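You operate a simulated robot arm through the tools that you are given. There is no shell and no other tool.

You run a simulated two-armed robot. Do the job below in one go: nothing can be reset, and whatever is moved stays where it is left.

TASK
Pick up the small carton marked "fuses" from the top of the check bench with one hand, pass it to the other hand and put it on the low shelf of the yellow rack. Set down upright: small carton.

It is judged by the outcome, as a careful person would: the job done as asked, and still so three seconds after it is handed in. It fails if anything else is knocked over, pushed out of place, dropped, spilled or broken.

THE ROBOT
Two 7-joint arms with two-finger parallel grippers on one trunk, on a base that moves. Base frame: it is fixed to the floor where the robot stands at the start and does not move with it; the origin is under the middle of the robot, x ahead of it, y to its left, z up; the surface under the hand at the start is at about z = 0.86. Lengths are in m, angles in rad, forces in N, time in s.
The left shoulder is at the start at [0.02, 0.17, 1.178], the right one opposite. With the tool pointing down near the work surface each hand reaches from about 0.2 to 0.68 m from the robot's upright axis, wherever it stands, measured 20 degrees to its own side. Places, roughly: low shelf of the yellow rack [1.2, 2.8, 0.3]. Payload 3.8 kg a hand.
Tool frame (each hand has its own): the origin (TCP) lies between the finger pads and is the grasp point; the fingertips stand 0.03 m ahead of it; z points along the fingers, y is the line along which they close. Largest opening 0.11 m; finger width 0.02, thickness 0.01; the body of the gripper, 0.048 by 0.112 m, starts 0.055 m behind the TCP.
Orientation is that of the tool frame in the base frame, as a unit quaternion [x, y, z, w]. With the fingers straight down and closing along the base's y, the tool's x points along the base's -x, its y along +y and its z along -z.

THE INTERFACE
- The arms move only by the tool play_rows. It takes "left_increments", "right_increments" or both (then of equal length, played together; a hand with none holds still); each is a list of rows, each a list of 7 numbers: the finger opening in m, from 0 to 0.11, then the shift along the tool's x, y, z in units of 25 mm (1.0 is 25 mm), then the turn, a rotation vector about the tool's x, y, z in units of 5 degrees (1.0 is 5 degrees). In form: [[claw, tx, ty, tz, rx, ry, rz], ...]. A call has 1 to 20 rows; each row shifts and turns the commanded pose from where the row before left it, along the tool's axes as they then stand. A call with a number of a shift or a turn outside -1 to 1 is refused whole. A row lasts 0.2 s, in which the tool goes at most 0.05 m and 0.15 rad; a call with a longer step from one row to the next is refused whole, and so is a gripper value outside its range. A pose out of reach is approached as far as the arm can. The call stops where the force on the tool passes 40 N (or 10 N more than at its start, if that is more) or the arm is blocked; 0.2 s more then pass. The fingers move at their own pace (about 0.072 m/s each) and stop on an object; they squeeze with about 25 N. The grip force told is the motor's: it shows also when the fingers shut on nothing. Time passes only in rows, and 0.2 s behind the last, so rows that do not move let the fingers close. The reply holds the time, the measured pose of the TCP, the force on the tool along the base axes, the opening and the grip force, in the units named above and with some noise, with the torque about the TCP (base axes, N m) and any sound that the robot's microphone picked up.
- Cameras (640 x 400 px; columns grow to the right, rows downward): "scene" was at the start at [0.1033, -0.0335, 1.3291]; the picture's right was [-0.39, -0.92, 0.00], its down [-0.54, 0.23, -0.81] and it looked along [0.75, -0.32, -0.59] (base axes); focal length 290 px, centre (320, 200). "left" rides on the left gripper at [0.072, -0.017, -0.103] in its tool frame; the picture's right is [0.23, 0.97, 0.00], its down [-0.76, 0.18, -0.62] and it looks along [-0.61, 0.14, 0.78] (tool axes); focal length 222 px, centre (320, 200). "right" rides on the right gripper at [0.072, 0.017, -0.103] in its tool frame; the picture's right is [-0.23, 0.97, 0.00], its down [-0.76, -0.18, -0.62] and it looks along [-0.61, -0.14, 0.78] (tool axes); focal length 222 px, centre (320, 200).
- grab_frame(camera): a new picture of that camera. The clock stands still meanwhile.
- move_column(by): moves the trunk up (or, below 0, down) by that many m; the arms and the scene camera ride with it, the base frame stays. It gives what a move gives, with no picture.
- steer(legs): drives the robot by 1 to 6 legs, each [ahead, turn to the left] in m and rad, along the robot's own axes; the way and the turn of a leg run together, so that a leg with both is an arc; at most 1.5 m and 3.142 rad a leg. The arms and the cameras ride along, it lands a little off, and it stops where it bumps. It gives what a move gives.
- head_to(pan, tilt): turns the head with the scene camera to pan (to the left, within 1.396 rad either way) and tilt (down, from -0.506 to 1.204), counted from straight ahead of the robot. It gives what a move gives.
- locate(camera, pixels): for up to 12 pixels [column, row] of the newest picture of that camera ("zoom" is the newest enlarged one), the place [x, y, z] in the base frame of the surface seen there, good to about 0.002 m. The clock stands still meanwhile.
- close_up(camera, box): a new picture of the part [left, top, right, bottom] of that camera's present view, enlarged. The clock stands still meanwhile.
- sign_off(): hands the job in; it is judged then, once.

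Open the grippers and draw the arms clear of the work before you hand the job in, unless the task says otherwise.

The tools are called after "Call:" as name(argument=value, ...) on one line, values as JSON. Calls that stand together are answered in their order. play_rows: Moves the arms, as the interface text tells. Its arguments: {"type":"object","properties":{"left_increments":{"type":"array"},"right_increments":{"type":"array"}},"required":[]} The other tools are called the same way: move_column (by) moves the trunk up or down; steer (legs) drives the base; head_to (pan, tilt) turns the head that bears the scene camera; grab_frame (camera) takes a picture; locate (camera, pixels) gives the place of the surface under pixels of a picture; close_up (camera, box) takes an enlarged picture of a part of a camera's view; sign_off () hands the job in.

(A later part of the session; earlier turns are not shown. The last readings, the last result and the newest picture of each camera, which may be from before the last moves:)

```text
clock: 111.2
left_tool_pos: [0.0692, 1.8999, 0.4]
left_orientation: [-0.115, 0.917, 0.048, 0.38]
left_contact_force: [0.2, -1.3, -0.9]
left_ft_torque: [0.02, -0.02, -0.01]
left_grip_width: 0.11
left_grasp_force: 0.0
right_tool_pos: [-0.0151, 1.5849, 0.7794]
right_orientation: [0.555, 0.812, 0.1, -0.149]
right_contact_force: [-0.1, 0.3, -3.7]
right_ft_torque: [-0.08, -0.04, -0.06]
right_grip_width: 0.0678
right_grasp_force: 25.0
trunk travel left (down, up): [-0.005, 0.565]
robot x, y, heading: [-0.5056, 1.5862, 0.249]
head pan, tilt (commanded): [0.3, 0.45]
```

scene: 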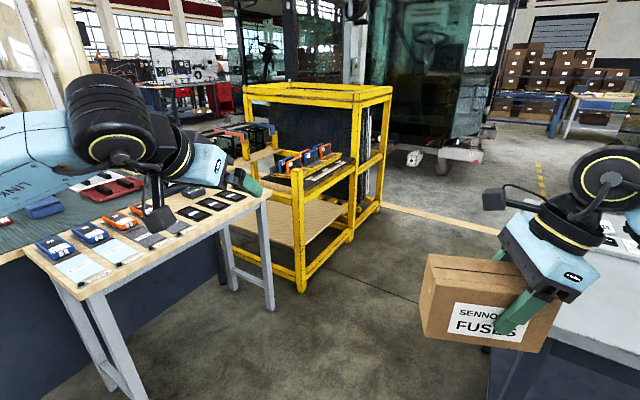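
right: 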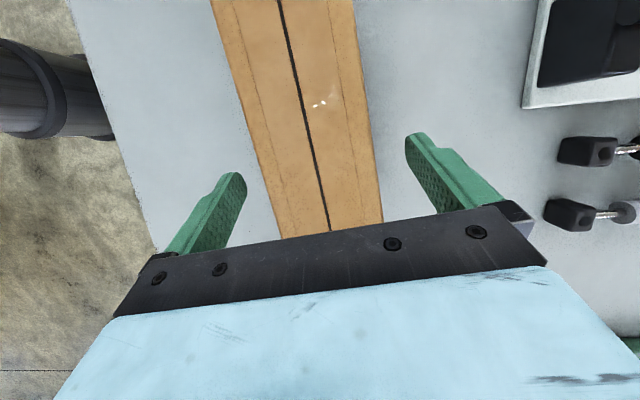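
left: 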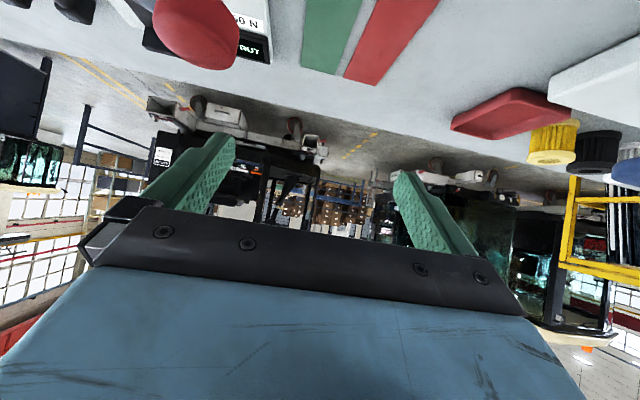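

A 45° tilt at z=0.400, 0.634 m ahead, is reachable. I test backing off along the tool axis from there and returning, as needed for release.

Call:
play_rows(left_increments=[[0.11, 0, 0, -1, 0, 0, 0], [0.11, 0, 0, -1, 0, 0, 0], [0.11, 0, 0, -1, 0, 0, 0], [0.11, 0, 0, -1, 0, 0, 0], [0.11, 0, 0, 0, 0, 0, 0]])

Call:
play_rows(left_increments=[[0.11, 0, 0, 1, 0, 0, 0], [0.11, 0, 0, 1, 0, 0, 0], [0.11, 0, 0, 1, 0, 0, 0], [0.11, 0, 0, 1, 0, 0, 0], [0.11, 0.4, 0, -0.4, 0, 0, 0], [0.11, 0.4, 0, -0.4, 0, 0, 0], [0.11, 0, 0, 0, 0, 0, 0]])

Call:
play_rows(left_increments=[[0.11, 0.4, 0, -0.4, 0, 0, 0], [0.11, 0.4, 0, -0.4, 0, 0, 0], [0.11, 0, 0, 0, 0, 0, 0]])

```text
clock: 112.4
left_tool_pos: [0.0034, 1.8829, 0.4717]
left_orientation: [-0.116, 0.917, 0.049, 0.379]
left_contact_force: [-0.8, 0.0, 0.7]
left_ft_torque: [-0.02, 0.0, 0.01]
left_grip_width: 0.1098
left_grasp_force: 0.0
right_tool_pos: [-0.0153, 1.5839, 0.7799]
right_orientation: [0.555, 0.813, 0.1, -0.148]
right_contact_force: [-0.1, -0.3, -3.1]
right_ft_torque: [-0.06, -0.02, -0.01]
right_grip_width: 0.0678
right_grasp_force: 25.3
trunk travel left (down, up): [-0.005, 0.565]
robot x, y, heading: [-0.5049, 1.5869, 0.252]
head pan, tilt (commanded): [0.3, 0.45]
```

```text
clock: 114.0
left_tool_pos: [0.0428, 1.8927, 0.3999]
left_orientation: [-0.115, 0.917, 0.048, 0.379]
left_contact_force: [0.3, -0.6, 0.1]
left_ft_torque: [0.0, 0.04, -0.02]
left_grip_width: 0.1101
left_grasp_force: 0.1
right_tool_pos: [-0.015, 1.5846, 0.7797]
right_orientation: [0.555, 0.812, 0.1, -0.149]
right_contact_force: [-0.2, -0.5, -4.1]
right_ft_torque: [-0.07, 0.02, 0.01]
right_grip_width: 0.068
right_grasp_force: 24.9
trunk travel left (down, up): [-0.005, 0.565]
robot x, y, heading: [-0.506, 1.5892, 0.249]
head pan, tilt (commanded): [0.3, 0.45]
```

```text
clock: 114.8
left_tool_pos: [0.0155, 1.8872, 0.4024]
left_orientation: [-0.115, 0.917, 0.048, 0.379]
left_contact_force: [0.3, 0.2, -0.6]
left_ft_torque: [0.0, 0.01, 0.0]
left_grip_width: 0.11
left_grasp_force: 0.1
right_tool_pos: [-0.0158, 1.5836, 0.7798]
right_orientation: [0.555, 0.813, 0.099, -0.148]
right_contact_force: [-0.7, -0.5, -4.4]
right_ft_torque: [-0.09, -0.03, -0.01]
right_grip_width: 0.0677
right_grasp_force: 25.0
trunk travel left (down, up): [-0.005, 0.565]
robot x, y, heading: [-0.5066, 1.5844, 0.248]
head pan, tilt (commanded): [0.3, 0.45]
```

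The whole range 0.58–0.634 m ahead at z=0.40 works at 45°. I look at the arm's shape in this low pose to judge clearance to the rack's rail.

Call:
head_to(pan=0.3, tilt=0.8)

Call:
grab_frame(camera="scene")

```text
clock: 115.7
left_tool_pos: [0.0163, 1.886, 0.4009]
left_orientation: [-0.115, 0.916, 0.048, 0.38]
left_contact_force: [-0.4, 0.5, -0.2]
left_ft_torque: [0.0, 0.02, 0.0]
left_grip_width: 0.1104
left_grasp_force: 0.0
right_tool_pos: [-0.0158, 1.5842, 0.7783]
right_orientation: [0.555, 0.813, 0.1, -0.149]
right_contact_force: [0.9, -0.3, -4.1]
right_ft_torque: [-0.09, -0.04, -0.01]
right_grip_width: 0.0678
right_grasp_force: 24.7
trunk travel left (down, up): [-0.005, 0.565]
robot x, y, heading: [-0.507, 1.5879, 0.252]
head pan, tilt (commanded): [0.3, 0.799]
```

```text
taken
```

scene: 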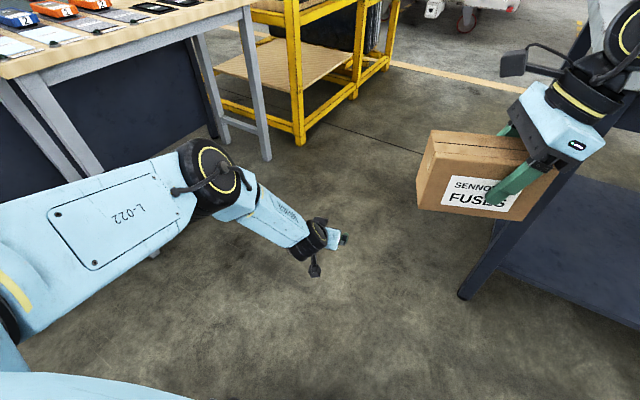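

The left elbow is at (210,178), with the forearm going down to the wrist at (305,245). I measure elbow and wrist positions relative to the robot to check against the rack.

Call:
locate(camera="scene", pixels=[[210, 175], [225, 150], [240, 175], [275, 210], [250, 190], [310, 235], [318, 220], [332, 240], [314, 268], [345, 240], [200, 145], [240, 200]])

```text
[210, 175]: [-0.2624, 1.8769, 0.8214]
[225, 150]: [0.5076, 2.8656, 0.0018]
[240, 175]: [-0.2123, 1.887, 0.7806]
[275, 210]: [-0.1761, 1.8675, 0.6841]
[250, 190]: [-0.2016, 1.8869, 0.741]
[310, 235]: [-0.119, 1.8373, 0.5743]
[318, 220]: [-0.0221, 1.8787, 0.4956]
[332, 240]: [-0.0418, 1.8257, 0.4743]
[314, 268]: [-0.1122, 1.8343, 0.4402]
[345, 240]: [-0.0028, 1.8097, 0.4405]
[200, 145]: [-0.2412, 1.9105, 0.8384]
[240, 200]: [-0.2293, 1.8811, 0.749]
```

Elbow and forearm stay well behind the hand, so the low pose clears the rack. For the pass, I now raise the left hand to the side and turn the carton in the right hand by 63° about the vertical so its free end faces the robot.

Call:
play_rows(left_increments=[[0.11, -0.459, 0.2, -0.813, 0, 0, 0], [0.11, -0.459, 0.2, -0.813, 0, 0, 0], [0.11, -0.459, 0.2, -0.813, 0, 0, 0], [0.11, -0.459, 0.2, -0.813, 0, 0, 0], [0.11, -0.459, 0.2, -0.813, 0, 0, 0], [0.11, -0.459, 0.2, -0.813, 0, 0, 0], [0.11, -0.459, 0.2, -0.813, 0, 0, 0], [0.11, -0.459, 0.2, -0.813, 0, 0, 0], [0.11, -0.459, 0.2, -0.813, 0, 0, 0], [0.11, -0.459, 0.2, -0.813, 0, 0, 0], [0.11, -0.459, 0.2, -0.813, 0, 0, 0], [0.11, -0.459, 0.2, -0.813, 0, 0, 0], [0.11, -0.459, 0.2, -0.813, 0, 0, 0], [0.11, -0.459, 0.2, -0.813, 0, 0, 0], [0.11, -0.459, 0.2, -0.813, 0, 0, 0], [0.11, -0.459, 0.2, -0.813, 0, 0, 0]], right_increments=[[0.0, 0, 0, 0, 0.137, 0, -0.376], [0.0, 0, 0, 0, 0.274, 0, -0.752], [0.0, 0, 0, 0, 0.274, 0, -0.752], [0.0, 0, 0, 0, 0.274, 0, -0.752], [0.0, 0, 0, 0, 0.274, 0, -0.752], [0.0, 0, 0, 0, 0.274, 0, -0.752], [0.0, 0, 0, 0, 0.274, 0, -0.752], [0.0, 0, 0, 0, 0.274, 0, -0.752], [0.0, 0, 0, 0, 0.274, 0, -0.752], [0.0, 0, 0, 0, 0.274, 0, -0.752], [0.0, 0, 0, 0, 0.274, 0, -0.752], [0.0, 0, 0, 0, 0.274, 0, -0.752], [0.0, 0, 0, 0, 0.274, 0, -0.752], [0.0, 0, 0, 0, 0.274, 0, -0.752], [0.0, 0, 0, 0, 0.274, 0, -0.752], [0.0, 0, 0, 0, 0.274, 0, -0.752]])

Call:
head_to(pan=0.0, tilt=0.6)

Call:
grab_frame(camera="scene")

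```text
clock: 119.0
left_tool_pos: [-0.1023, 1.941, 0.7595]
left_orientation: [-0.115, 0.917, 0.048, 0.379]
left_contact_force: [-0.6, 0.6, -0.1]
left_ft_torque: [0.0, -0.05, 0.01]
left_grip_width: 0.1101
left_grasp_force: 0.0
right_tool_pos: [-0.0144, 1.5841, 0.7803]
right_orientation: [0.056, 0.983, 0.014, -0.176]
right_contact_force: [-0.1, 0.1, -3.3]
right_ft_torque: [0.02, -0.11, -0.02]
right_grip_width: 0.0679
right_grasp_force: 24.8
trunk travel left (down, up): [-0.005, 0.565]
robot x, y, heading: [-0.5046, 1.5859, 0.257]
head pan, tilt (commanded): [0.3, 0.799]
```

```text
clock: 119.8
left_tool_pos: [-0.1029, 1.9396, 0.7606]
left_orientation: [-0.115, 0.917, 0.048, 0.38]
left_contact_force: [0.3, -0.2, -0.3]
left_ft_torque: [0.0, -0.02, -0.02]
left_grip_width: 0.11
left_grasp_force: 0.0
right_tool_pos: [-0.0139, 1.5848, 0.7801]
right_orientation: [0.056, 0.983, 0.014, -0.176]
right_contact_force: [0.4, -0.4, -2.7]
right_ft_torque: [-0.01, -0.08, 0.0]
right_grip_width: 0.0682
right_grasp_force: 25.0
trunk travel left (down, up): [-0.005, 0.565]
robot x, y, heading: [-0.5079, 1.5841, 0.248]
head pan, tilt (commanded): [0.0, 0.6]
```

```text
taken
```

scene: 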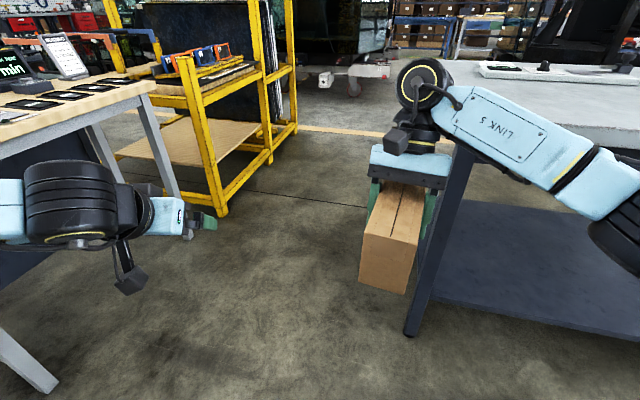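

The carton now points toward the robot with its free end at (390,255). I zoom in and measure the carton's end face and top for the left-hand approach.

Call:
close_up(camera="scene", box=[320, 130, 480, 310])

Call:
locate(camera="scene", pixels=[[378, 205], [395, 210], [412, 218], [364, 238], [390, 240], [416, 245], [362, 280], [385, 288], [405, 292], [388, 262], [400, 200], [424, 235]])

```text
2.22 times, centred on (400, 220) of scene
```

zoom: 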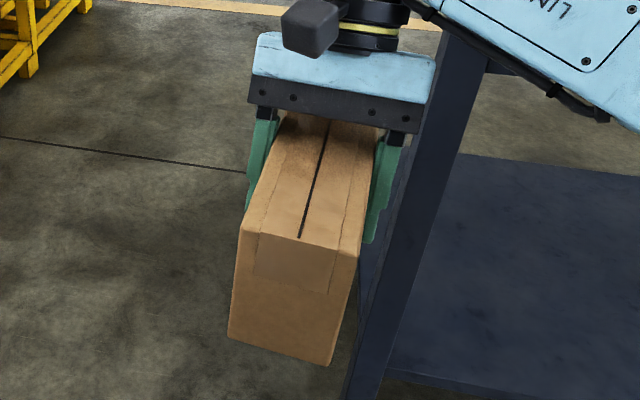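

```text
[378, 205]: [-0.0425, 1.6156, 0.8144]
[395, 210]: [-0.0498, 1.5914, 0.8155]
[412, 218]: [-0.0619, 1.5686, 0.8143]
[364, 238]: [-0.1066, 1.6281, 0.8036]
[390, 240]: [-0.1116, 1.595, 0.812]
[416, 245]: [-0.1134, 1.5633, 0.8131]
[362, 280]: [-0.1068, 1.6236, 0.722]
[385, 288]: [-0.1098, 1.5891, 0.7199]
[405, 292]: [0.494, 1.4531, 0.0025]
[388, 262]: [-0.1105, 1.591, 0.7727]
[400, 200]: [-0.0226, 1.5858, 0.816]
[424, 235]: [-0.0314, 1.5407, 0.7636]
```

Carton top is at z≈0.8155, its end face at x≈−0.111, y≈1.5955. To keep the left wrist away from the head, I shift the held carton a bit forward, left and down first.

Call:
play_rows(right_increments=[[0.0, -0.09, 0.22, 0.18, 0, 0, 0], [0.0, -0.1815, 0.442, 0.3635, 0, 0, 0], [0.0, -0.1815, 0.442, 0.3635, 0, 0, 0], [0.0, -0.1815, 0.442, 0.3635, 0, 0, 0], [0.0, -0.1815, 0.442, 0.3635, 0, 0, 0], [0.0, -0.1815, 0.442, 0.3635, 0, 0, 0], [0.0, -0.1815, 0.442, 0.3635, 0, 0, 0], [0.0, -0.1815, 0.442, 0.3635, 0, 0, 0], [0.0, -0.09, 0.22, 0.18, 0, 0, 0], [0.0, 0, 0, 0, 0, 0, 0]])

Call:
grab_frame(camera="scene")

```text
clock: 122.0
left_tool_pos: [-0.103, 1.9396, 0.7613]
left_orientation: [-0.115, 0.917, 0.047, 0.38]
left_contact_force: [-0.1, 0.4, -0.5]
left_ft_torque: [-0.03, 0.04, 0.01]
left_grip_width: 0.1099
left_grasp_force: 0.1
right_tool_pos: [0.0026, 1.6728, 0.7008]
right_orientation: [0.056, 0.983, 0.014, -0.176]
right_contact_force: [0.1, 0.2, -3.3]
right_ft_torque: [-0.02, -0.07, 0.03]
right_grip_width: 0.068
right_grasp_force: 24.8
trunk travel left (down, up): [-0.005, 0.565]
robot x, y, heading: [-0.505, 1.5818, 0.248]
head pan, tilt (commanded): [0.0, 0.6]
```

```text
taken
```

scene: 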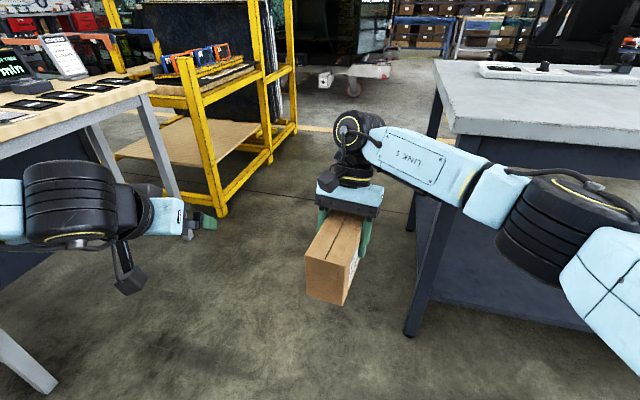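

The carton is at (335,260) now. I measure its top and end face again for the exact left-hand target.

Call:
close_up(camera="scene", box=[275, 170, 405, 310])

Call:
locate(camera="scene", pixels=[[330, 222], [342, 225], [325, 240], [335, 243], [310, 257], [330, 262], [347, 266], [308, 290], [325, 298], [340, 300], [327, 278], [356, 225]])

```text
2.86 times, centred on (340, 240) of scene
```

zoom: 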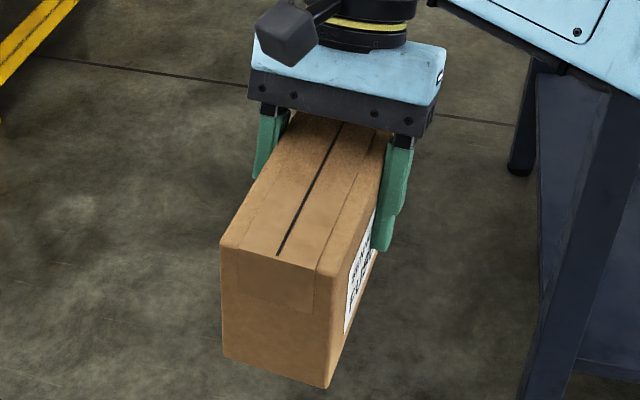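

```text
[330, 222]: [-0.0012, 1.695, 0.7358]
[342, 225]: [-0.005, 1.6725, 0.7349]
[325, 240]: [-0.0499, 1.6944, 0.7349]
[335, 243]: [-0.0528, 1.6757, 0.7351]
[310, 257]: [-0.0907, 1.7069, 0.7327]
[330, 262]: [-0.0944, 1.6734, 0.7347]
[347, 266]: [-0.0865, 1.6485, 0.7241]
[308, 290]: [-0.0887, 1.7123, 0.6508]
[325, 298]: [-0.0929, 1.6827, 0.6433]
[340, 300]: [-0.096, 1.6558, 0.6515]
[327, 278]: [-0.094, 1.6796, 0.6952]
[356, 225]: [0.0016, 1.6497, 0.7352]
```

The end-face centre is near [−0.093,1.682] and the top at z≈0.735. I raise the left hand and move it over to a staging spot behind and above the carton's free end.

Call:
play_rows(left_increments=[[0.11, -0.486, 0, -0.486, 0, 0, 0], [0.11, -0.486, 0, -0.486, 0, 0, 0], [0.11, -0.486, 0, -0.486, 0, 0, 0], [0.11, -0.486, 0, -0.486, 0, 0, 0], [0.11, 0.194, -0.804, -0.192, 0, 0, 0], [0.11, 0.194, -0.804, -0.192, 0, 0, 0], [0.11, 0.194, -0.804, -0.192, 0, 0, 0], [0.11, 0.194, -0.804, -0.192, 0, 0, 0], [0.11, 0.194, -0.804, -0.192, 0, 0, 0], [0.11, 0.194, -0.804, -0.192, 0, 0, 0], [0.11, 0.194, -0.804, -0.192, 0, 0, 0], [0.11, 0.194, -0.804, -0.192, 0, 0, 0]])

Call:
grab_frame(camera="scene")

```text
clock: 124.7
left_tool_pos: [-0.1145, 1.7676, 0.8301]
left_orientation: [-0.115, 0.916, 0.048, 0.38]
left_contact_force: [0.1, 0.0, -0.3]
left_ft_torque: [0.02, 0.03, 0.03]
left_grip_width: 0.1099
left_grasp_force: 0.1
right_tool_pos: [0.0024, 1.6725, 0.7001]
right_orientation: [0.056, 0.983, 0.014, -0.176]
right_contact_force: [-0.1, 0.1, -3.5]
right_ft_torque: [-0.01, -0.07, 0.03]
right_grip_width: 0.068
right_grasp_force: 25.0
trunk travel left (down, up): [-0.005, 0.565]
robot x, y, heading: [-0.5049, 1.5847, 0.25]
head pan, tilt (commanded): [0.0, 0.6]
```

```text
taken
```

scene: 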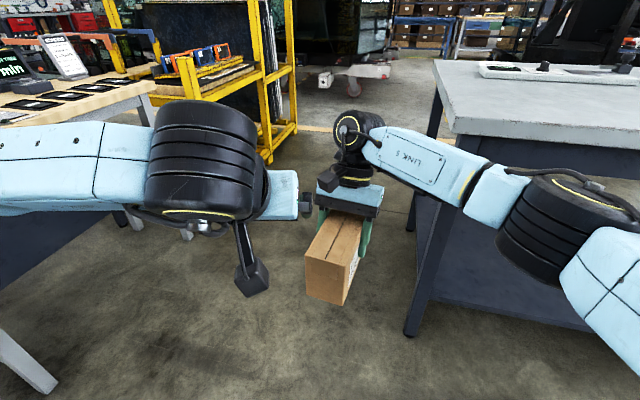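

The left hand is clear of the right hand so far. I finish the lateral move and turn the left hand −21° about the vertical to line up with the carton.

Call:
play_rows(left_increments=[[0.11, 0, 0, 0, 0.6, 0, 0.6], [0.11, 0, 0, 0, 0.6, 0, 0.6], [0.11, 0, 0, 0, 0.6, 0, 0.6], [0.11, 0, 0, 0, 0.6, 0, 0.6], [0.11, 0, 0, 0, 0.6, 0, 0.6], [0.11, 0, 0, 0, 0, 0, 0]])

Call:
grab_frame(camera="scene")

Call:
grab_frame(camera="left")

```text
clock: 126.0
left_tool_pos: [-0.1155, 1.7684, 0.8292]
left_orientation: [0.056, 0.922, -0.023, 0.381]
left_contact_force: [0.0, 0.5, 0.1]
left_ft_torque: [-0.01, 0.0, -0.03]
left_grip_width: 0.11
left_grasp_force: 0.1
right_tool_pos: [0.0031, 1.6708, 0.6997]
right_orientation: [0.054, 0.983, 0.014, -0.175]
right_contact_force: [1.0, -0.3, -3.9]
right_ft_torque: [-0.03, -0.09, -0.04]
right_grip_width: 0.0678
right_grasp_force: 24.5
trunk travel left (down, up): [-0.005, 0.565]
robot x, y, heading: [-0.5067, 1.587, 0.248]
head pan, tilt (commanded): [0.0, 0.6]
```

```text
taken
```

scene: 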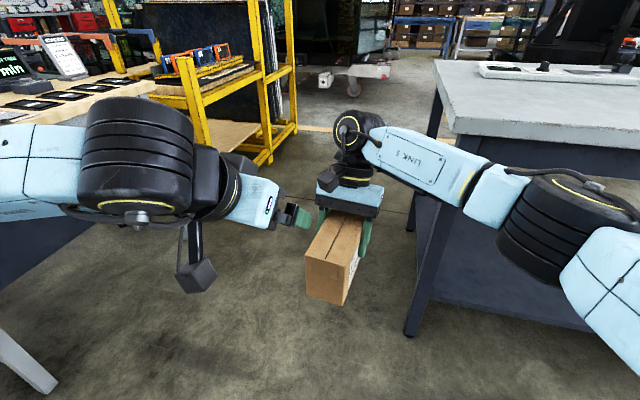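

```text
taken
```

left: 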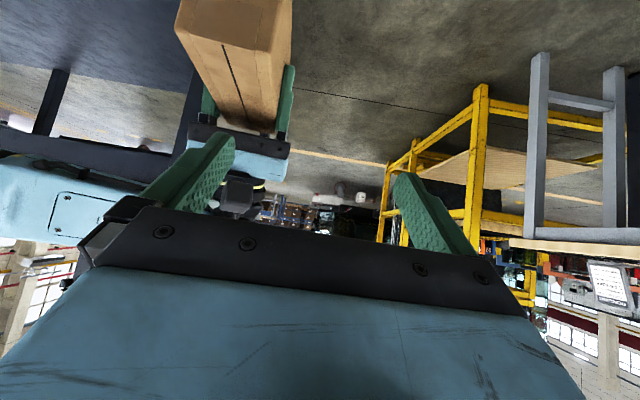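

The left camera shows the carton end at (235,60), above-left of the fingers, and the yaw now matches (−6.9°). I move the left hand sideways 8 cm in line with the carton and lower it to the staging point.

Call:
play_rows(left_increments=[[0.11, -0.022, -0.83, 0.021, 0, 0, 0], [0.11, -0.022, -0.83, 0.021, 0, 0, 0], [0.11, -0.022, -0.83, 0.021, 0, 0, 0], [0.11, -0.022, -0.83, 0.021, 0, 0, 0], [0.11, 0.536, 0, 0.536, 0, 0, 0], [0.11, 0.536, 0, 0.536, 0, 0, 0], [0.11, 0, 0, 0, 0, 0, 0]])

Call:
grab_frame(camera="scene")

Call:
grab_frame(camera="left")

```text
clock: 127.7
left_tool_pos: [-0.1211, 1.6854, 0.792]
left_orientation: [0.056, 0.922, -0.024, 0.383]
left_contact_force: [-0.2, -0.2, 0.7]
left_ft_torque: [0.01, -0.02, -0.03]
left_grip_width: 0.11
left_grasp_force: 0.1
right_tool_pos: [0.0027, 1.6717, 0.6999]
right_orientation: [0.056, 0.983, 0.015, -0.177]
right_contact_force: [0.7, -0.1, -3.7]
right_ft_torque: [-0.01, -0.1, 0.04]
right_grip_width: 0.0676
right_grasp_force: 25.2
trunk travel left (down, up): [-0.005, 0.565]
robot x, y, heading: [-0.5042, 1.586, 0.251]
head pan, tilt (commanded): [0.0, 0.6]
```

```text
taken
```

scene: 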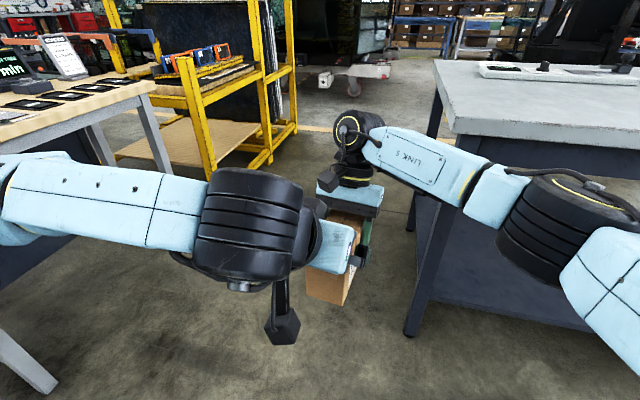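

```text
taken
```

left: 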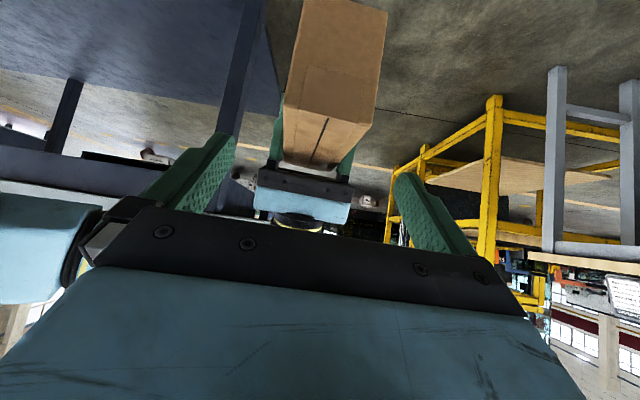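

The left camera shows the carton's end between the two fingers (edges near (290,110) and (375,115)). I measure these to confirm centring before advancing.

Call:
locate(camera="left", pixels=[[300, 60], [370, 70], [288, 100], [372, 115], [322, 130], [316, 152], [335, 90], [325, 30]])

Call:
close_up(camera="left", box=[220, 0, 460, 240])

```text
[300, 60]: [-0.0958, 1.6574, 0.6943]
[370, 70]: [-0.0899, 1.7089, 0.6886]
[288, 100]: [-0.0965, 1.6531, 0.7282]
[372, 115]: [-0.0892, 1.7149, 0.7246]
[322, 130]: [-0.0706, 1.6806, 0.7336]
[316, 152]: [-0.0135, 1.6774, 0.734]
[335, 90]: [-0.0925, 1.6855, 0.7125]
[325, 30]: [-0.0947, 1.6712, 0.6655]
```

```text
1.67 times, centred on (340, 120) of left
```

zoom: 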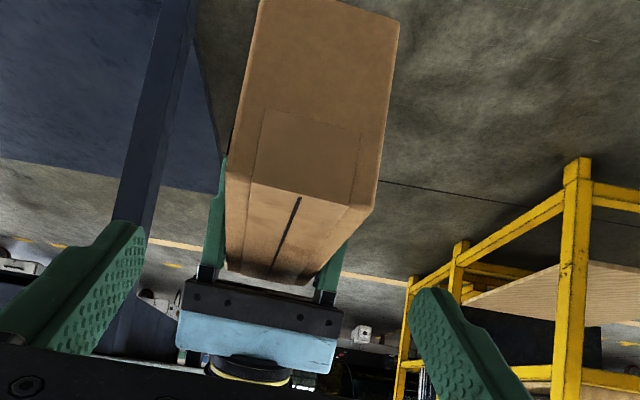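

The carton is centred within about 2 mm between the left fingers. I advance 6.5 cm along the tool axis and check.

Call:
play_rows(left_increments=[[0.11, 0.015, 0.03, 0.876, 0, 0, 0], [0.11, 0.015, 0.03, 0.876, 0, 0, 0], [0.11, 0.015, 0.03, 0.876, 0, 0, 0], [0.11, 0, 0, 0, 0, 0, 0]])

Call:
grab_frame(camera="left")

Call:
close_up(camera="scene", box=[230, 130, 430, 330])

```text
clock: 128.7
left_tool_pos: [-0.0747, 1.6836, 0.7425]
left_orientation: [0.056, 0.923, -0.023, 0.381]
left_contact_force: [0.2, -0.3, -0.1]
left_ft_torque: [0.02, 0.01, -0.01]
left_grip_width: 0.1102
left_grasp_force: 0.1
right_tool_pos: [0.0021, 1.6717, 0.7005]
right_orientation: [0.056, 0.983, 0.014, -0.175]
right_contact_force: [0.4, 0.8, -3.9]
right_ft_torque: [0.01, -0.08, -0.01]
right_grip_width: 0.0681
right_grasp_force: 25.5
trunk travel left (down, up): [-0.005, 0.565]
robot x, y, heading: [-0.5079, 1.5875, 0.255]
head pan, tilt (commanded): [0.0, 0.6]
```

```text
taken
```

left: 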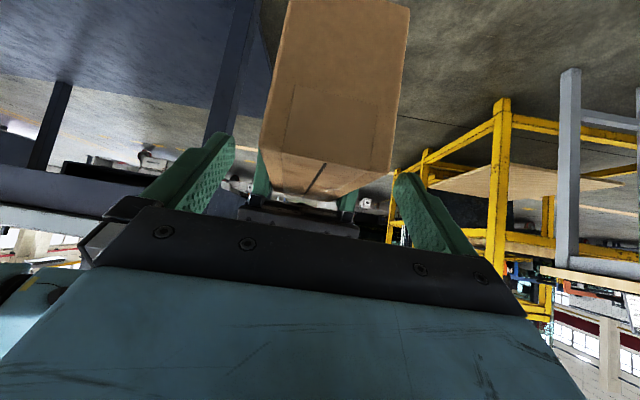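

```text
2.00 times, centred on (330, 230) of scene
```

zoom: 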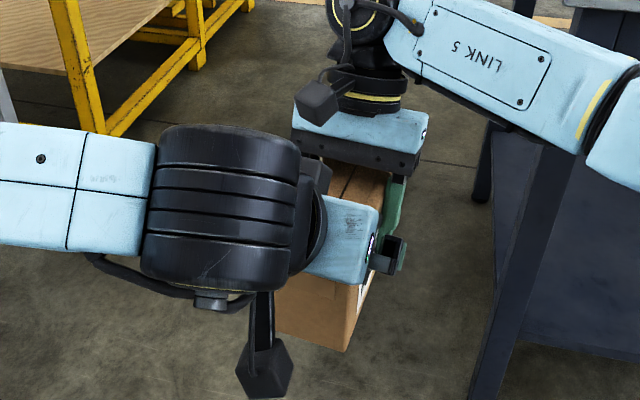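

The carton end appears closer to the right-hand finger in the left image (edges (262,150) and (395,150)). I measure fingers and carton edges there before going on.

Call:
locate(camera="left", pixels=[[270, 120], [390, 130], [268, 145], [388, 160], [232, 145], [398, 185], [200, 190], [425, 215], [330, 140], [215, 160], [410, 200]])

```text
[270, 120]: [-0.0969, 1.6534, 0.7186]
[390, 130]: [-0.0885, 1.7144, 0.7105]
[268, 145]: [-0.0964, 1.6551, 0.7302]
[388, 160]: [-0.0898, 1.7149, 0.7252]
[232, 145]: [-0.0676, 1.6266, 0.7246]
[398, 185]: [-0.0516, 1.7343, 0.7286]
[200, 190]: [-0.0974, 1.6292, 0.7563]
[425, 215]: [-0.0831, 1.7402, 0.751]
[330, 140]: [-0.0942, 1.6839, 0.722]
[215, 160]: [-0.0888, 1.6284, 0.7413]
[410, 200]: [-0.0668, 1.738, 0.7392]
```

Fingers (y 1.628 / 1.740) and carton (y 1.653–1.715) are well centred. I advance the last 4.2 cm gently along the tool axis.

Call:
play_rows(left_increments=[[0.11, 0, 0, 0.417, 0, 0, 0], [0.11, 0, 0, 0.417, 0, 0, 0], [0.11, 0, 0, 0.417, 0, 0, 0], [0.11, 0, 0, 0.38, 0, 0, 0], [0.11, 0, 0, 0, 0, 0, 0]])

Call:
grab_frame(camera="left")

Call:
grab_frame(camera="right")

Call:
close_up(camera="scene", box=[230, 130, 430, 330])

```text
clock: 129.8
left_tool_pos: [-0.046, 1.6808, 0.7149]
left_orientation: [0.056, 0.922, -0.023, 0.382]
left_contact_force: [-0.4, 0.1, -0.3]
left_ft_torque: [-0.02, 0.04, -0.01]
left_grip_width: 0.1101
left_grasp_force: 0.0
right_tool_pos: [0.0025, 1.6724, 0.7014]
right_orientation: [0.056, 0.983, 0.015, -0.176]
right_contact_force: [-0.8, -0.3, -2.8]
right_ft_torque: [-0.03, -0.09, 0.01]
right_grip_width: 0.068
right_grasp_force: 25.5
trunk travel left (down, up): [-0.005, 0.565]
robot x, y, heading: [-0.5059, 1.584, 0.247]
head pan, tilt (commanded): [0.0, 0.6]
```

```text
taken
```

left: 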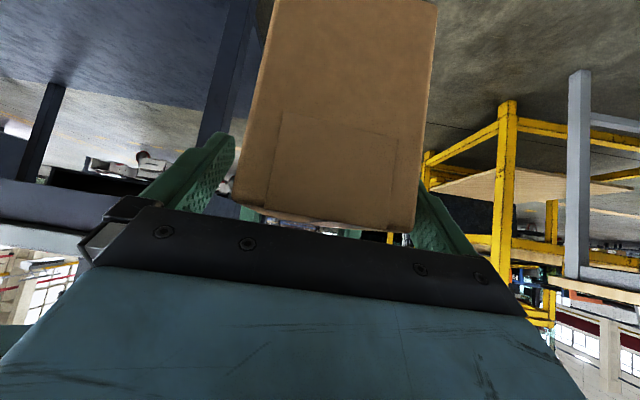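

```text
taken
```

right: 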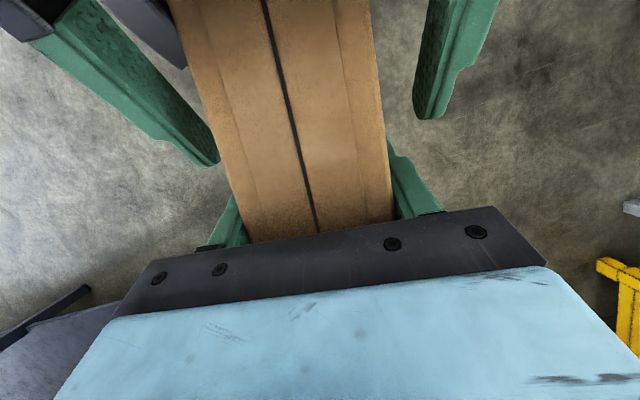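

```text
2.00 times, centred on (330, 230) of scene
```

zoom: 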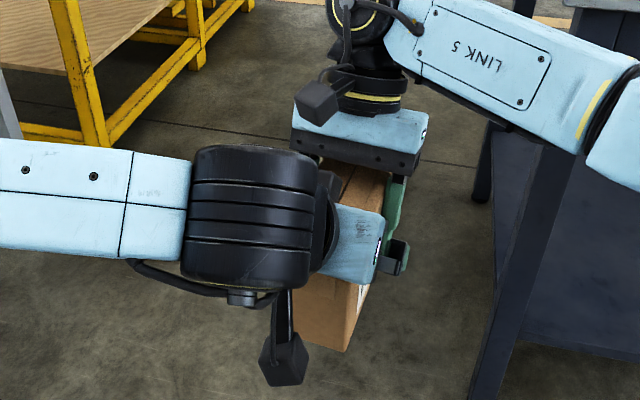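

The right camera shows the left fingers on both sides of the carton at (200,140) and (440,90). I check their distances to the carton sides before closing.

Call:
locate(camera="right", pixels=[[208, 158], [215, 150], [428, 112], [430, 90], [224, 150], [385, 140], [218, 110], [375, 100], [160, 110], [460, 40]])

```text
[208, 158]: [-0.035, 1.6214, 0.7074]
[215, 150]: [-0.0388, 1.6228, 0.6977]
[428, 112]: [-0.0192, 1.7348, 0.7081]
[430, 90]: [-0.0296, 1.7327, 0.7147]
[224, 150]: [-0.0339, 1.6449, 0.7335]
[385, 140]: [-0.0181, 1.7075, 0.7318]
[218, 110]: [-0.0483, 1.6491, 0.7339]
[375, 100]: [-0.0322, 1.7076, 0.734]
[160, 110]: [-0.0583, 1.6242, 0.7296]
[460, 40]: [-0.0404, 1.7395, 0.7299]
```

Clearances are even (about 22–25 mm each side). I close the left fingers on the carton while the right keeps holding.

Call:
play_rows(left_increments=[[0.0, 0, 0, 0, 0, 0, 0], [0.0, 0, 0, 0, 0, 0, 0], [0.0, 0, 0, 0, 0, 0, 0], [0.0, 0, 0, 0, 0, 0, 0], [0.0, 0, 0, 0, 0, 0, 0], [0.0, 0, 0, 0, 0, 0, 0], [0.0, 0, 0, 0, 0, 0, 0]])

Call:
grab_frame(camera="right")

```text
clock: 131.4
left_tool_pos: [-0.0469, 1.6784, 0.7145]
left_orientation: [0.057, 0.922, -0.024, 0.382]
left_contact_force: [-4.0, -13.2, -1.1]
left_ft_torque: [0.61, -0.29, 0.17]
left_grip_width: 0.0679
left_grasp_force: 25.3
right_tool_pos: [0.0013, 1.6734, 0.7006]
right_orientation: [0.056, 0.983, 0.015, -0.176]
right_contact_force: [4.4, 13.6, -3.8]
right_ft_torque: [-0.8, 0.25, -0.94]
right_grip_width: 0.0679
right_grasp_force: 25.0
trunk travel left (down, up): [-0.005, 0.565]
robot x, y, heading: [-0.5071, 1.5826, 0.248]
head pan, tilt (commanded): [0.0, 0.6]
```

```text
taken
```

right: 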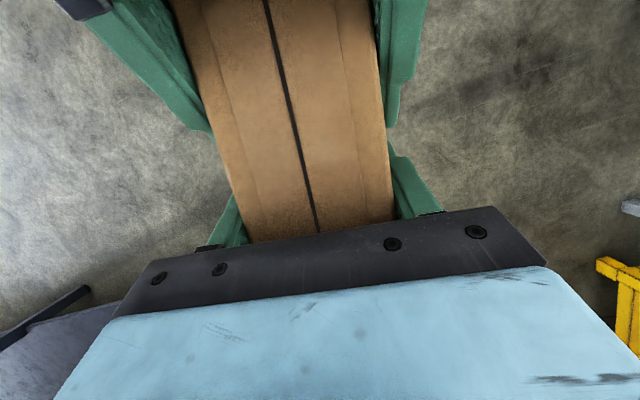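

The left hand holds with 25 N as well. I now open the right fingers and watch that the left takes the weight.

Call:
play_rows(right_increments=[[0.11, 0, 0, 0, 0, 0, 0], [0.11, 0, 0, 0, 0, 0, 0], [0.11, 0, 0, 0, 0, 0, 0], [0.11, 0, 0, 0, 0, 0, 0]], left_increments=[[0.0, 0, 0, 0, 0, 0, 0], [0.0, 0, 0, 0, 0, 0, 0], [0.0, 0, 0, 0, 0, 0, 0], [0.0, 0, 0, 0, 0, 0, 0]])

Call:
grab_frame(camera="right")

Call:
grab_frame(camera="left")

```text
clock: 132.4
left_tool_pos: [-0.047, 1.6807, 0.715]
left_orientation: [0.056, 0.923, -0.023, 0.381]
left_contact_force: [-0.5, -0.6, -0.6]
left_ft_torque: [0.03, 0.09, 0.04]
left_grip_width: 0.0678
left_grasp_force: 25.2
right_tool_pos: [0.0029, 1.6721, 0.6998]
right_orientation: [0.056, 0.983, 0.015, -0.175]
right_contact_force: [-0.1, -0.3, -0.4]
right_ft_torque: [-0.02, -0.01, 0.03]
right_grip_width: 0.1101
right_grasp_force: 0.0
trunk travel left (down, up): [-0.005, 0.565]
robot x, y, heading: [-0.5062, 1.5852, 0.242]
head pan, tilt (commanded): [0.0, 0.6]
```

```text
taken
```

right: 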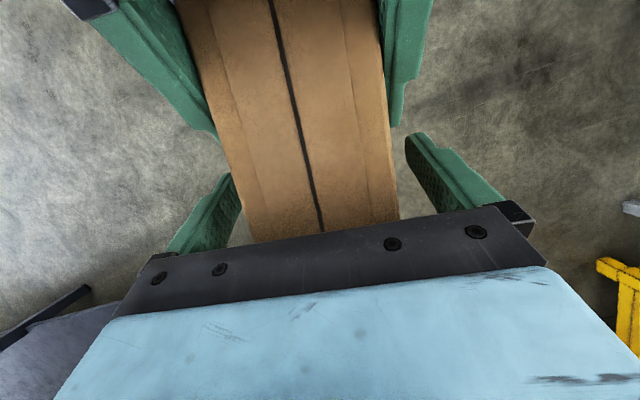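

```text
taken
```

left: 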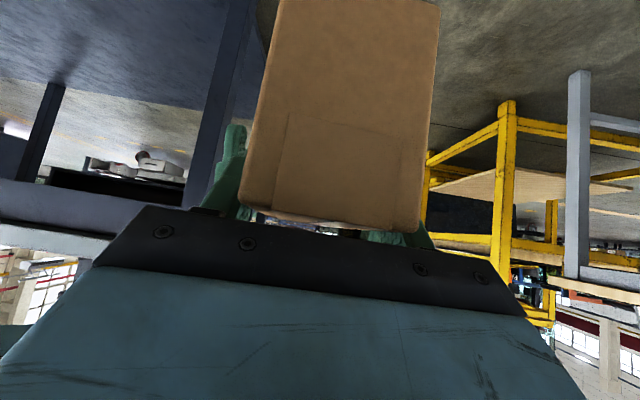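

The right fingers are open and the carton stays between the left fingers, but the left force reading is small (−0.6 N). I check by measuring the carton and letting a short moment pass.

Call:
locate(camera="right", pixels=[[320, 210], [300, 120], [280, 40], [260, 200], [380, 190], [240, 100], [360, 60]])

Call:
play_rows(left_increments=[[0.0, 0, 0, 0, 0, 0, 0], [0.0, 0, 0, 0, 0, 0, 0]])

Call:
grab_frame(camera="right")

Call:
locate(camera="right", pixels=[[320, 210], [300, 120], [280, 40], [260, 200], [380, 190], [240, 100], [360, 60]])

```text
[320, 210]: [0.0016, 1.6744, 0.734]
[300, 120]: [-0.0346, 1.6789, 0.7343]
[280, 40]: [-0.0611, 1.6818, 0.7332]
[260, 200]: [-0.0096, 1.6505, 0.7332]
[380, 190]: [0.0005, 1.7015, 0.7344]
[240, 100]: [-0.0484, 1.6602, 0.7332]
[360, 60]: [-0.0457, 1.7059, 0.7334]
```

```text
clock: 133.1
left_tool_pos: [-0.0462, 1.6804, 0.7143]
left_orientation: [0.055, 0.922, -0.023, 0.382]
left_contact_force: [-1.1, 0.0, 0.1]
left_ft_torque: [0.01, 0.13, 0.03]
left_grip_width: 0.0679
left_grasp_force: 25.3
right_tool_pos: [0.0032, 1.6731, 0.6999]
right_orientation: [0.056, 0.983, 0.014, -0.176]
right_contact_force: [0.0, -0.3, -0.4]
right_ft_torque: [-0.01, -0.02, -0.01]
right_grip_width: 0.1099
right_grasp_force: 0.0
trunk travel left (down, up): [-0.005, 0.565]
robot x, y, heading: [-0.5073, 1.5886, 0.25]
head pan, tilt (commanded): [0.0, 0.6]
```

```text
taken
```

right: 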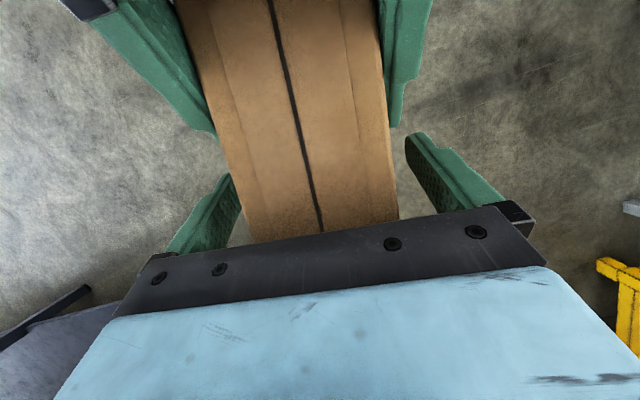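

```text
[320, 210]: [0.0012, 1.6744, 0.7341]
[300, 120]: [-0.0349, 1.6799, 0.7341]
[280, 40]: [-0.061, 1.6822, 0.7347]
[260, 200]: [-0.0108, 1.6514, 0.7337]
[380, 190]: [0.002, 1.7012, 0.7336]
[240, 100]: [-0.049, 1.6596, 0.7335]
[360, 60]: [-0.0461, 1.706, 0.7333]
```

The carton is steady and level (top z≈0.734 in both measurements), held by the left hand alone. I lift the empty right hand straight up off the carton.

Call:
play_rows(right_increments=[[0.11, 0.348, 0, -0.939, 0, 0, 0], [0.11, 0.348, 0, -0.939, 0, 0, 0], [0.11, 0.348, 0, -0.939, 0, 0, 0], [0.11, 0.348, 0, -0.939, 0, 0, 0], [0.11, 0.348, 0, -0.939, 0, 0, 0], [0.11, 0, 0, 0, 0, 0, 0]])

Call:
grab_frame(camera="scene")

Call:
grab_frame(camera="right")

```text
clock: 134.4
left_tool_pos: [-0.0467, 1.681, 0.7147]
left_orientation: [0.056, 0.923, -0.023, 0.381]
left_contact_force: [-0.3, -0.4, 0.0]
left_ft_torque: [0.01, 0.06, 0.01]
left_grip_width: 0.0679
left_grasp_force: 25.0
right_tool_pos: [0.0002, 1.6711, 0.826]
right_orientation: [0.055, 0.983, 0.014, -0.176]
right_contact_force: [0.1, -0.4, -0.9]
right_ft_torque: [0.0, -0.01, -0.01]
right_grip_width: 0.1101
right_grasp_force: 0.0
trunk travel left (down, up): [-0.005, 0.565]
robot x, y, heading: [-0.5057, 1.5886, 0.251]
head pan, tilt (commanded): [0.0, 0.6]
```

```text
taken
```

scene: 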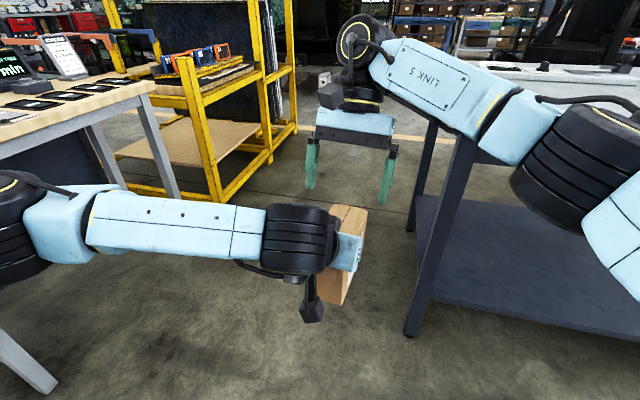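

```text
taken
```

right: 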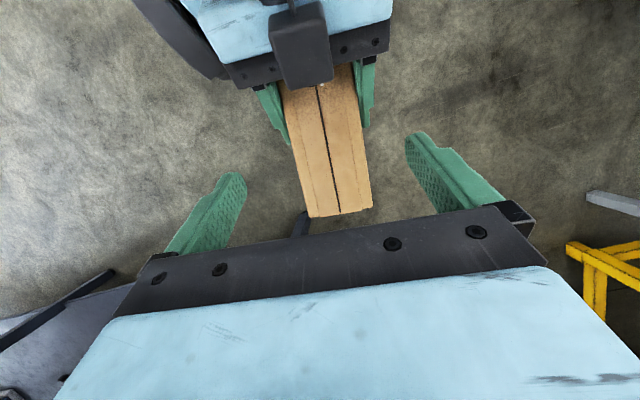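

The pass is done: the left hand holds the carton and the right is clear above. I now tuck the right hand back to the robot's right side.

Call:
play_rows(right_increments=[[0.11, 0.1645, -0.943, -0.004, 0, 0, 0], [0.11, 0.1645, -0.943, -0.004, 0, 0, 0], [0.11, 0.1645, -0.943, -0.004, 0, 0, 0], [0.11, 0.1645, -0.943, -0.004, 0, 0, 0], [0.11, 0.1645, -0.943, -0.004, 0, 0, 0], [0.11, 0.1645, -0.943, -0.004, 0, 0, 0], [0.11, 0.1645, -0.943, -0.004, 0, 0, 0], [0.11, 0.1645, -0.943, -0.004, 0, 0, 0], [0.11, 0.1645, -0.943, -0.004, 0, 0, 0], [0.11, 0.1645, -0.943, -0.004, 0, 0, 0], [0.11, 0.1645, -0.943, -0.004, 0, 0, 0], [0.11, 0.1645, -0.943, -0.004, 0, 0, 0], [0.11, 0.1645, -0.943, -0.004, 0, 0, 0], [0.11, 0.1645, -0.943, -0.004, 0, 0, 0], [0.11, 0, 0, 0, 0, -1, 0], [0.11, 0, 0, 0, 0, -1, 0], [0.11, 0, 0, 0, 0, -1, 0], [0.11, 0, 0, 0, 0, -1, 0]])

Call:
grab_frame(camera="scene")

```text
clock: 138.2
left_tool_pos: [-0.0466, 1.6804, 0.7137]
left_orientation: [0.055, 0.923, -0.023, 0.381]
left_contact_force: [-0.2, 0.4, 0.6]
left_ft_torque: [-0.02, 0.09, -0.02]
left_grip_width: 0.0678
left_grasp_force: 25.2
right_tool_pos: [-0.0876, 1.3501, 0.8445]
right_orientation: [0.057, 0.998, 0.004, -0.002]
right_contact_force: [0.2, -0.2, -0.2]
right_ft_torque: [0.02, -0.02, -0.04]
right_grip_width: 0.11
right_grasp_force: 0.1
trunk travel left (down, up): [-0.005, 0.565]
robot x, y, heading: [-0.504, 1.5873, 0.251]
head pan, tilt (commanded): [0.0, 0.6]
```

```text
taken
```

scene: 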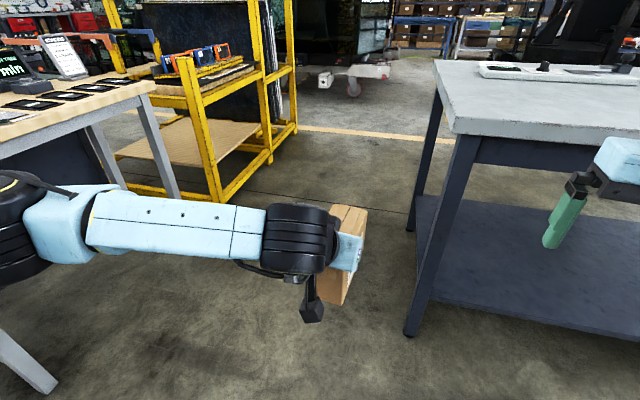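

The right hand is out of the way. I turn the carton straight ahead (+21° about the vertical), shift it to the left hand's side, and raise the trunk 0.3 m so both arms travel above bench height.

Call:
play_rows(left_increments=[[0.0, 0, 0, 0, -0.3, 0, -0.3], [0.0, 0, 0, 0, -0.6, 0, -0.6], [0.0, 0, 0, 0, -0.6, 0, -0.6], [0.0, 0, 0, 0, -0.6, 0, -0.6], [0.0, 0, 0, 0, -0.6, 0, -0.6], [0.0, 0, 0, 0, -0.3, 0, -0.3], [0.0, 0, 0.35, 0, 0, 0, 0], [0.0, 0, 0.7, 0, 0, 0, 0], [0.0, 0, 0.7, 0, 0, 0, 0], [0.0, 0, 0.7, 0, 0, 0, 0], [0.0, 0, 0.7, 0, 0, 0, 0], [0.0, 0, 0.7, 0, 0, 0, 0], [0.0, 0, 0.7, 0, 0, 0, 0], [0.0, 0, 0.7, 0, 0, 0, 0], [0.0, 0, 0.7, 0, 0, 0, 0], [0.0, 0, 0.35, 0, 0, 0, 0], [0.0, 0, 0, 0, 0, 0, 0]])

Call:
grab_frame(camera="scene")

```text
clock: 141.8
left_tool_pos: [-0.0881, 1.8333, 0.7149]
left_orientation: [-0.115, 0.917, 0.047, 0.379]
left_contact_force: [-1.2, -0.1, 0.8]
left_ft_torque: [-0.05, 0.1, 0.01]
left_grip_width: 0.0681
left_grasp_force: 25.1
right_tool_pos: [-0.088, 1.3494, 0.8454]
right_orientation: [0.057, 0.998, 0.004, -0.002]
right_contact_force: [0.0, 1.1, 0.0]
right_ft_torque: [0.04, -0.03, 0.01]
right_grip_width: 0.11
right_grasp_force: 0.0
trunk travel left (down, up): [-0.005, 0.565]
robot x, y, heading: [-0.509, 1.5845, 0.249]
head pan, tilt (commanded): [0.0, 0.6]
```

```text
taken
```

scene: 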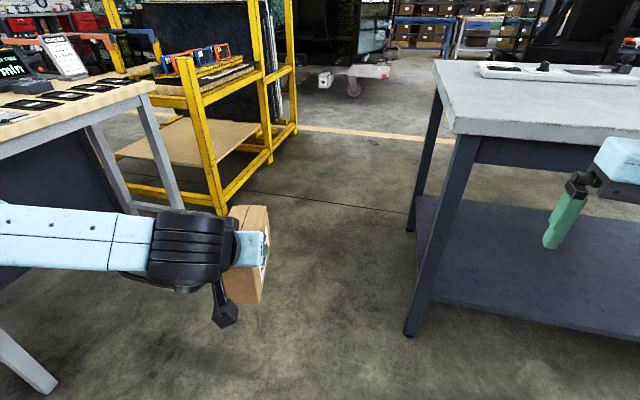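

The carton is at (248,255) ahead of the left hand. I verify it is still level and see how it sits in the grip with a close-up.

Call:
close_up(camera="scene", box=[190, 190, 300, 320])

Call:
locate(camera="scene", pixels=[[244, 209], [262, 209], [250, 220], [262, 225], [255, 213], [250, 285], [263, 280], [240, 290], [235, 220]])

Call:
grab_frame(camera="left")

```text
3.08 times, centred on (245, 255) of scene
```

zoom: 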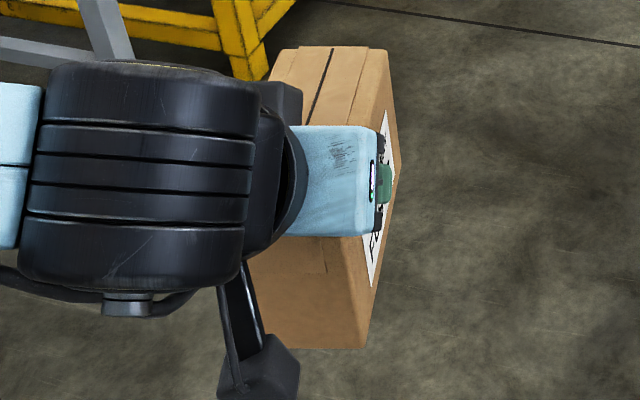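

```text
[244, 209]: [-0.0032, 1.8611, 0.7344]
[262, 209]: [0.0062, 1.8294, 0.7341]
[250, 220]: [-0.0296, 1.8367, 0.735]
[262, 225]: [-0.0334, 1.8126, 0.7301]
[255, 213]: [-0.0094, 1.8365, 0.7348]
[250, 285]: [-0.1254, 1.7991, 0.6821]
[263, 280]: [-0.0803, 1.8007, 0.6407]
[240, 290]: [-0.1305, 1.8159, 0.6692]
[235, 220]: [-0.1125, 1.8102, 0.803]
```

```text
taken
```

left: 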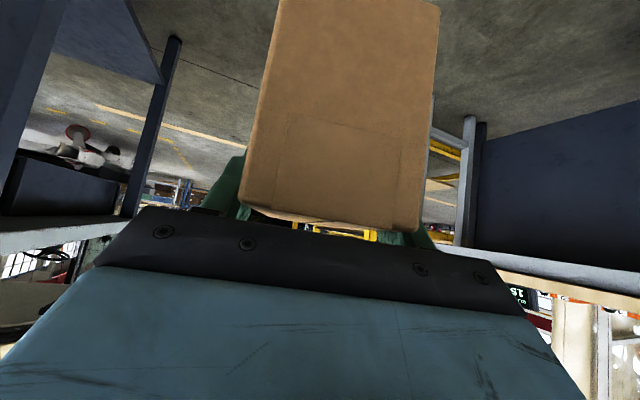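

The carton is level (top 0.735 all along) and the TCP is about 8 cm above its bottom. I raise the trunk by 0.3 m and start around the bench: turn left a bit and drive 0.6 m.

Call:
move_column(by=0.3)

Call:
steer(legs=[[0, 0.25], [0.6, 0]])

Call:
grab_frame(camera="scene")

```text
clock: 144.8
left_tool_pos: [-0.0884, 1.8344, 1.0132]
left_orientation: [-0.115, 0.917, 0.048, 0.378]
left_contact_force: [-0.3, -0.3, -4.8]
left_ft_torque: [-0.01, 0.08, -0.01]
left_grip_width: 0.0679
left_grasp_force: 25.4
right_tool_pos: [-0.0876, 1.3484, 1.1437]
right_orientation: [0.057, 0.998, 0.005, -0.004]
right_contact_force: [0.3, -0.3, -0.4]
right_ft_torque: [-0.02, 0.0, 0.02]
right_grip_width: 0.11
right_grasp_force: 0.1
trunk travel left (down, up): [-0.305, 0.265]
robot x, y, heading: [-0.5066, 1.5854, 0.249]
head pan, tilt (commanded): [0.0, 0.6]
```

```text
clock: 149.1
left_tool_pos: [0.3581, 2.2106, 1.0144]
left_orientation: [-0.226, 0.896, 0.094, 0.37]
left_contact_force: [0.3, 0.6, -3.7]
left_ft_torque: [-0.06, 0.08, -0.01]
left_grip_width: 0.0678
left_grasp_force: 24.9
right_tool_pos: [0.4766, 1.7413, 1.1448]
right_orientation: [-0.065, 0.998, 0.004, -0.004]
right_contact_force: [1.6, 0.9, -0.1]
right_ft_torque: [0.0, 0.04, -0.01]
right_grip_width: 0.1099
right_grasp_force: 0.0
trunk travel left (down, up): [-0.305, 0.265]
robot x, y, heading: [0.0116, 1.8715, 0.496]
head pan, tilt (commanded): [0.0, 0.6]
```

```text
taken
```

scene: 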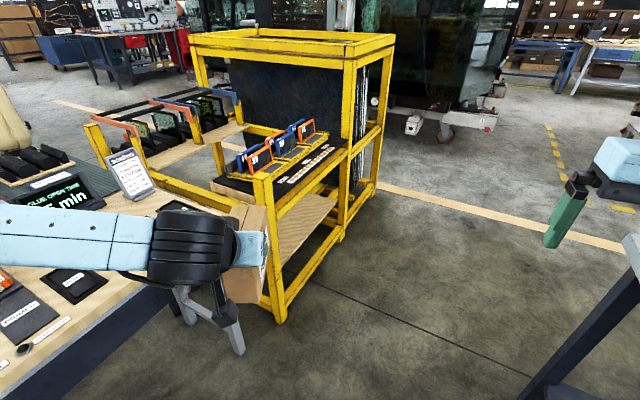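

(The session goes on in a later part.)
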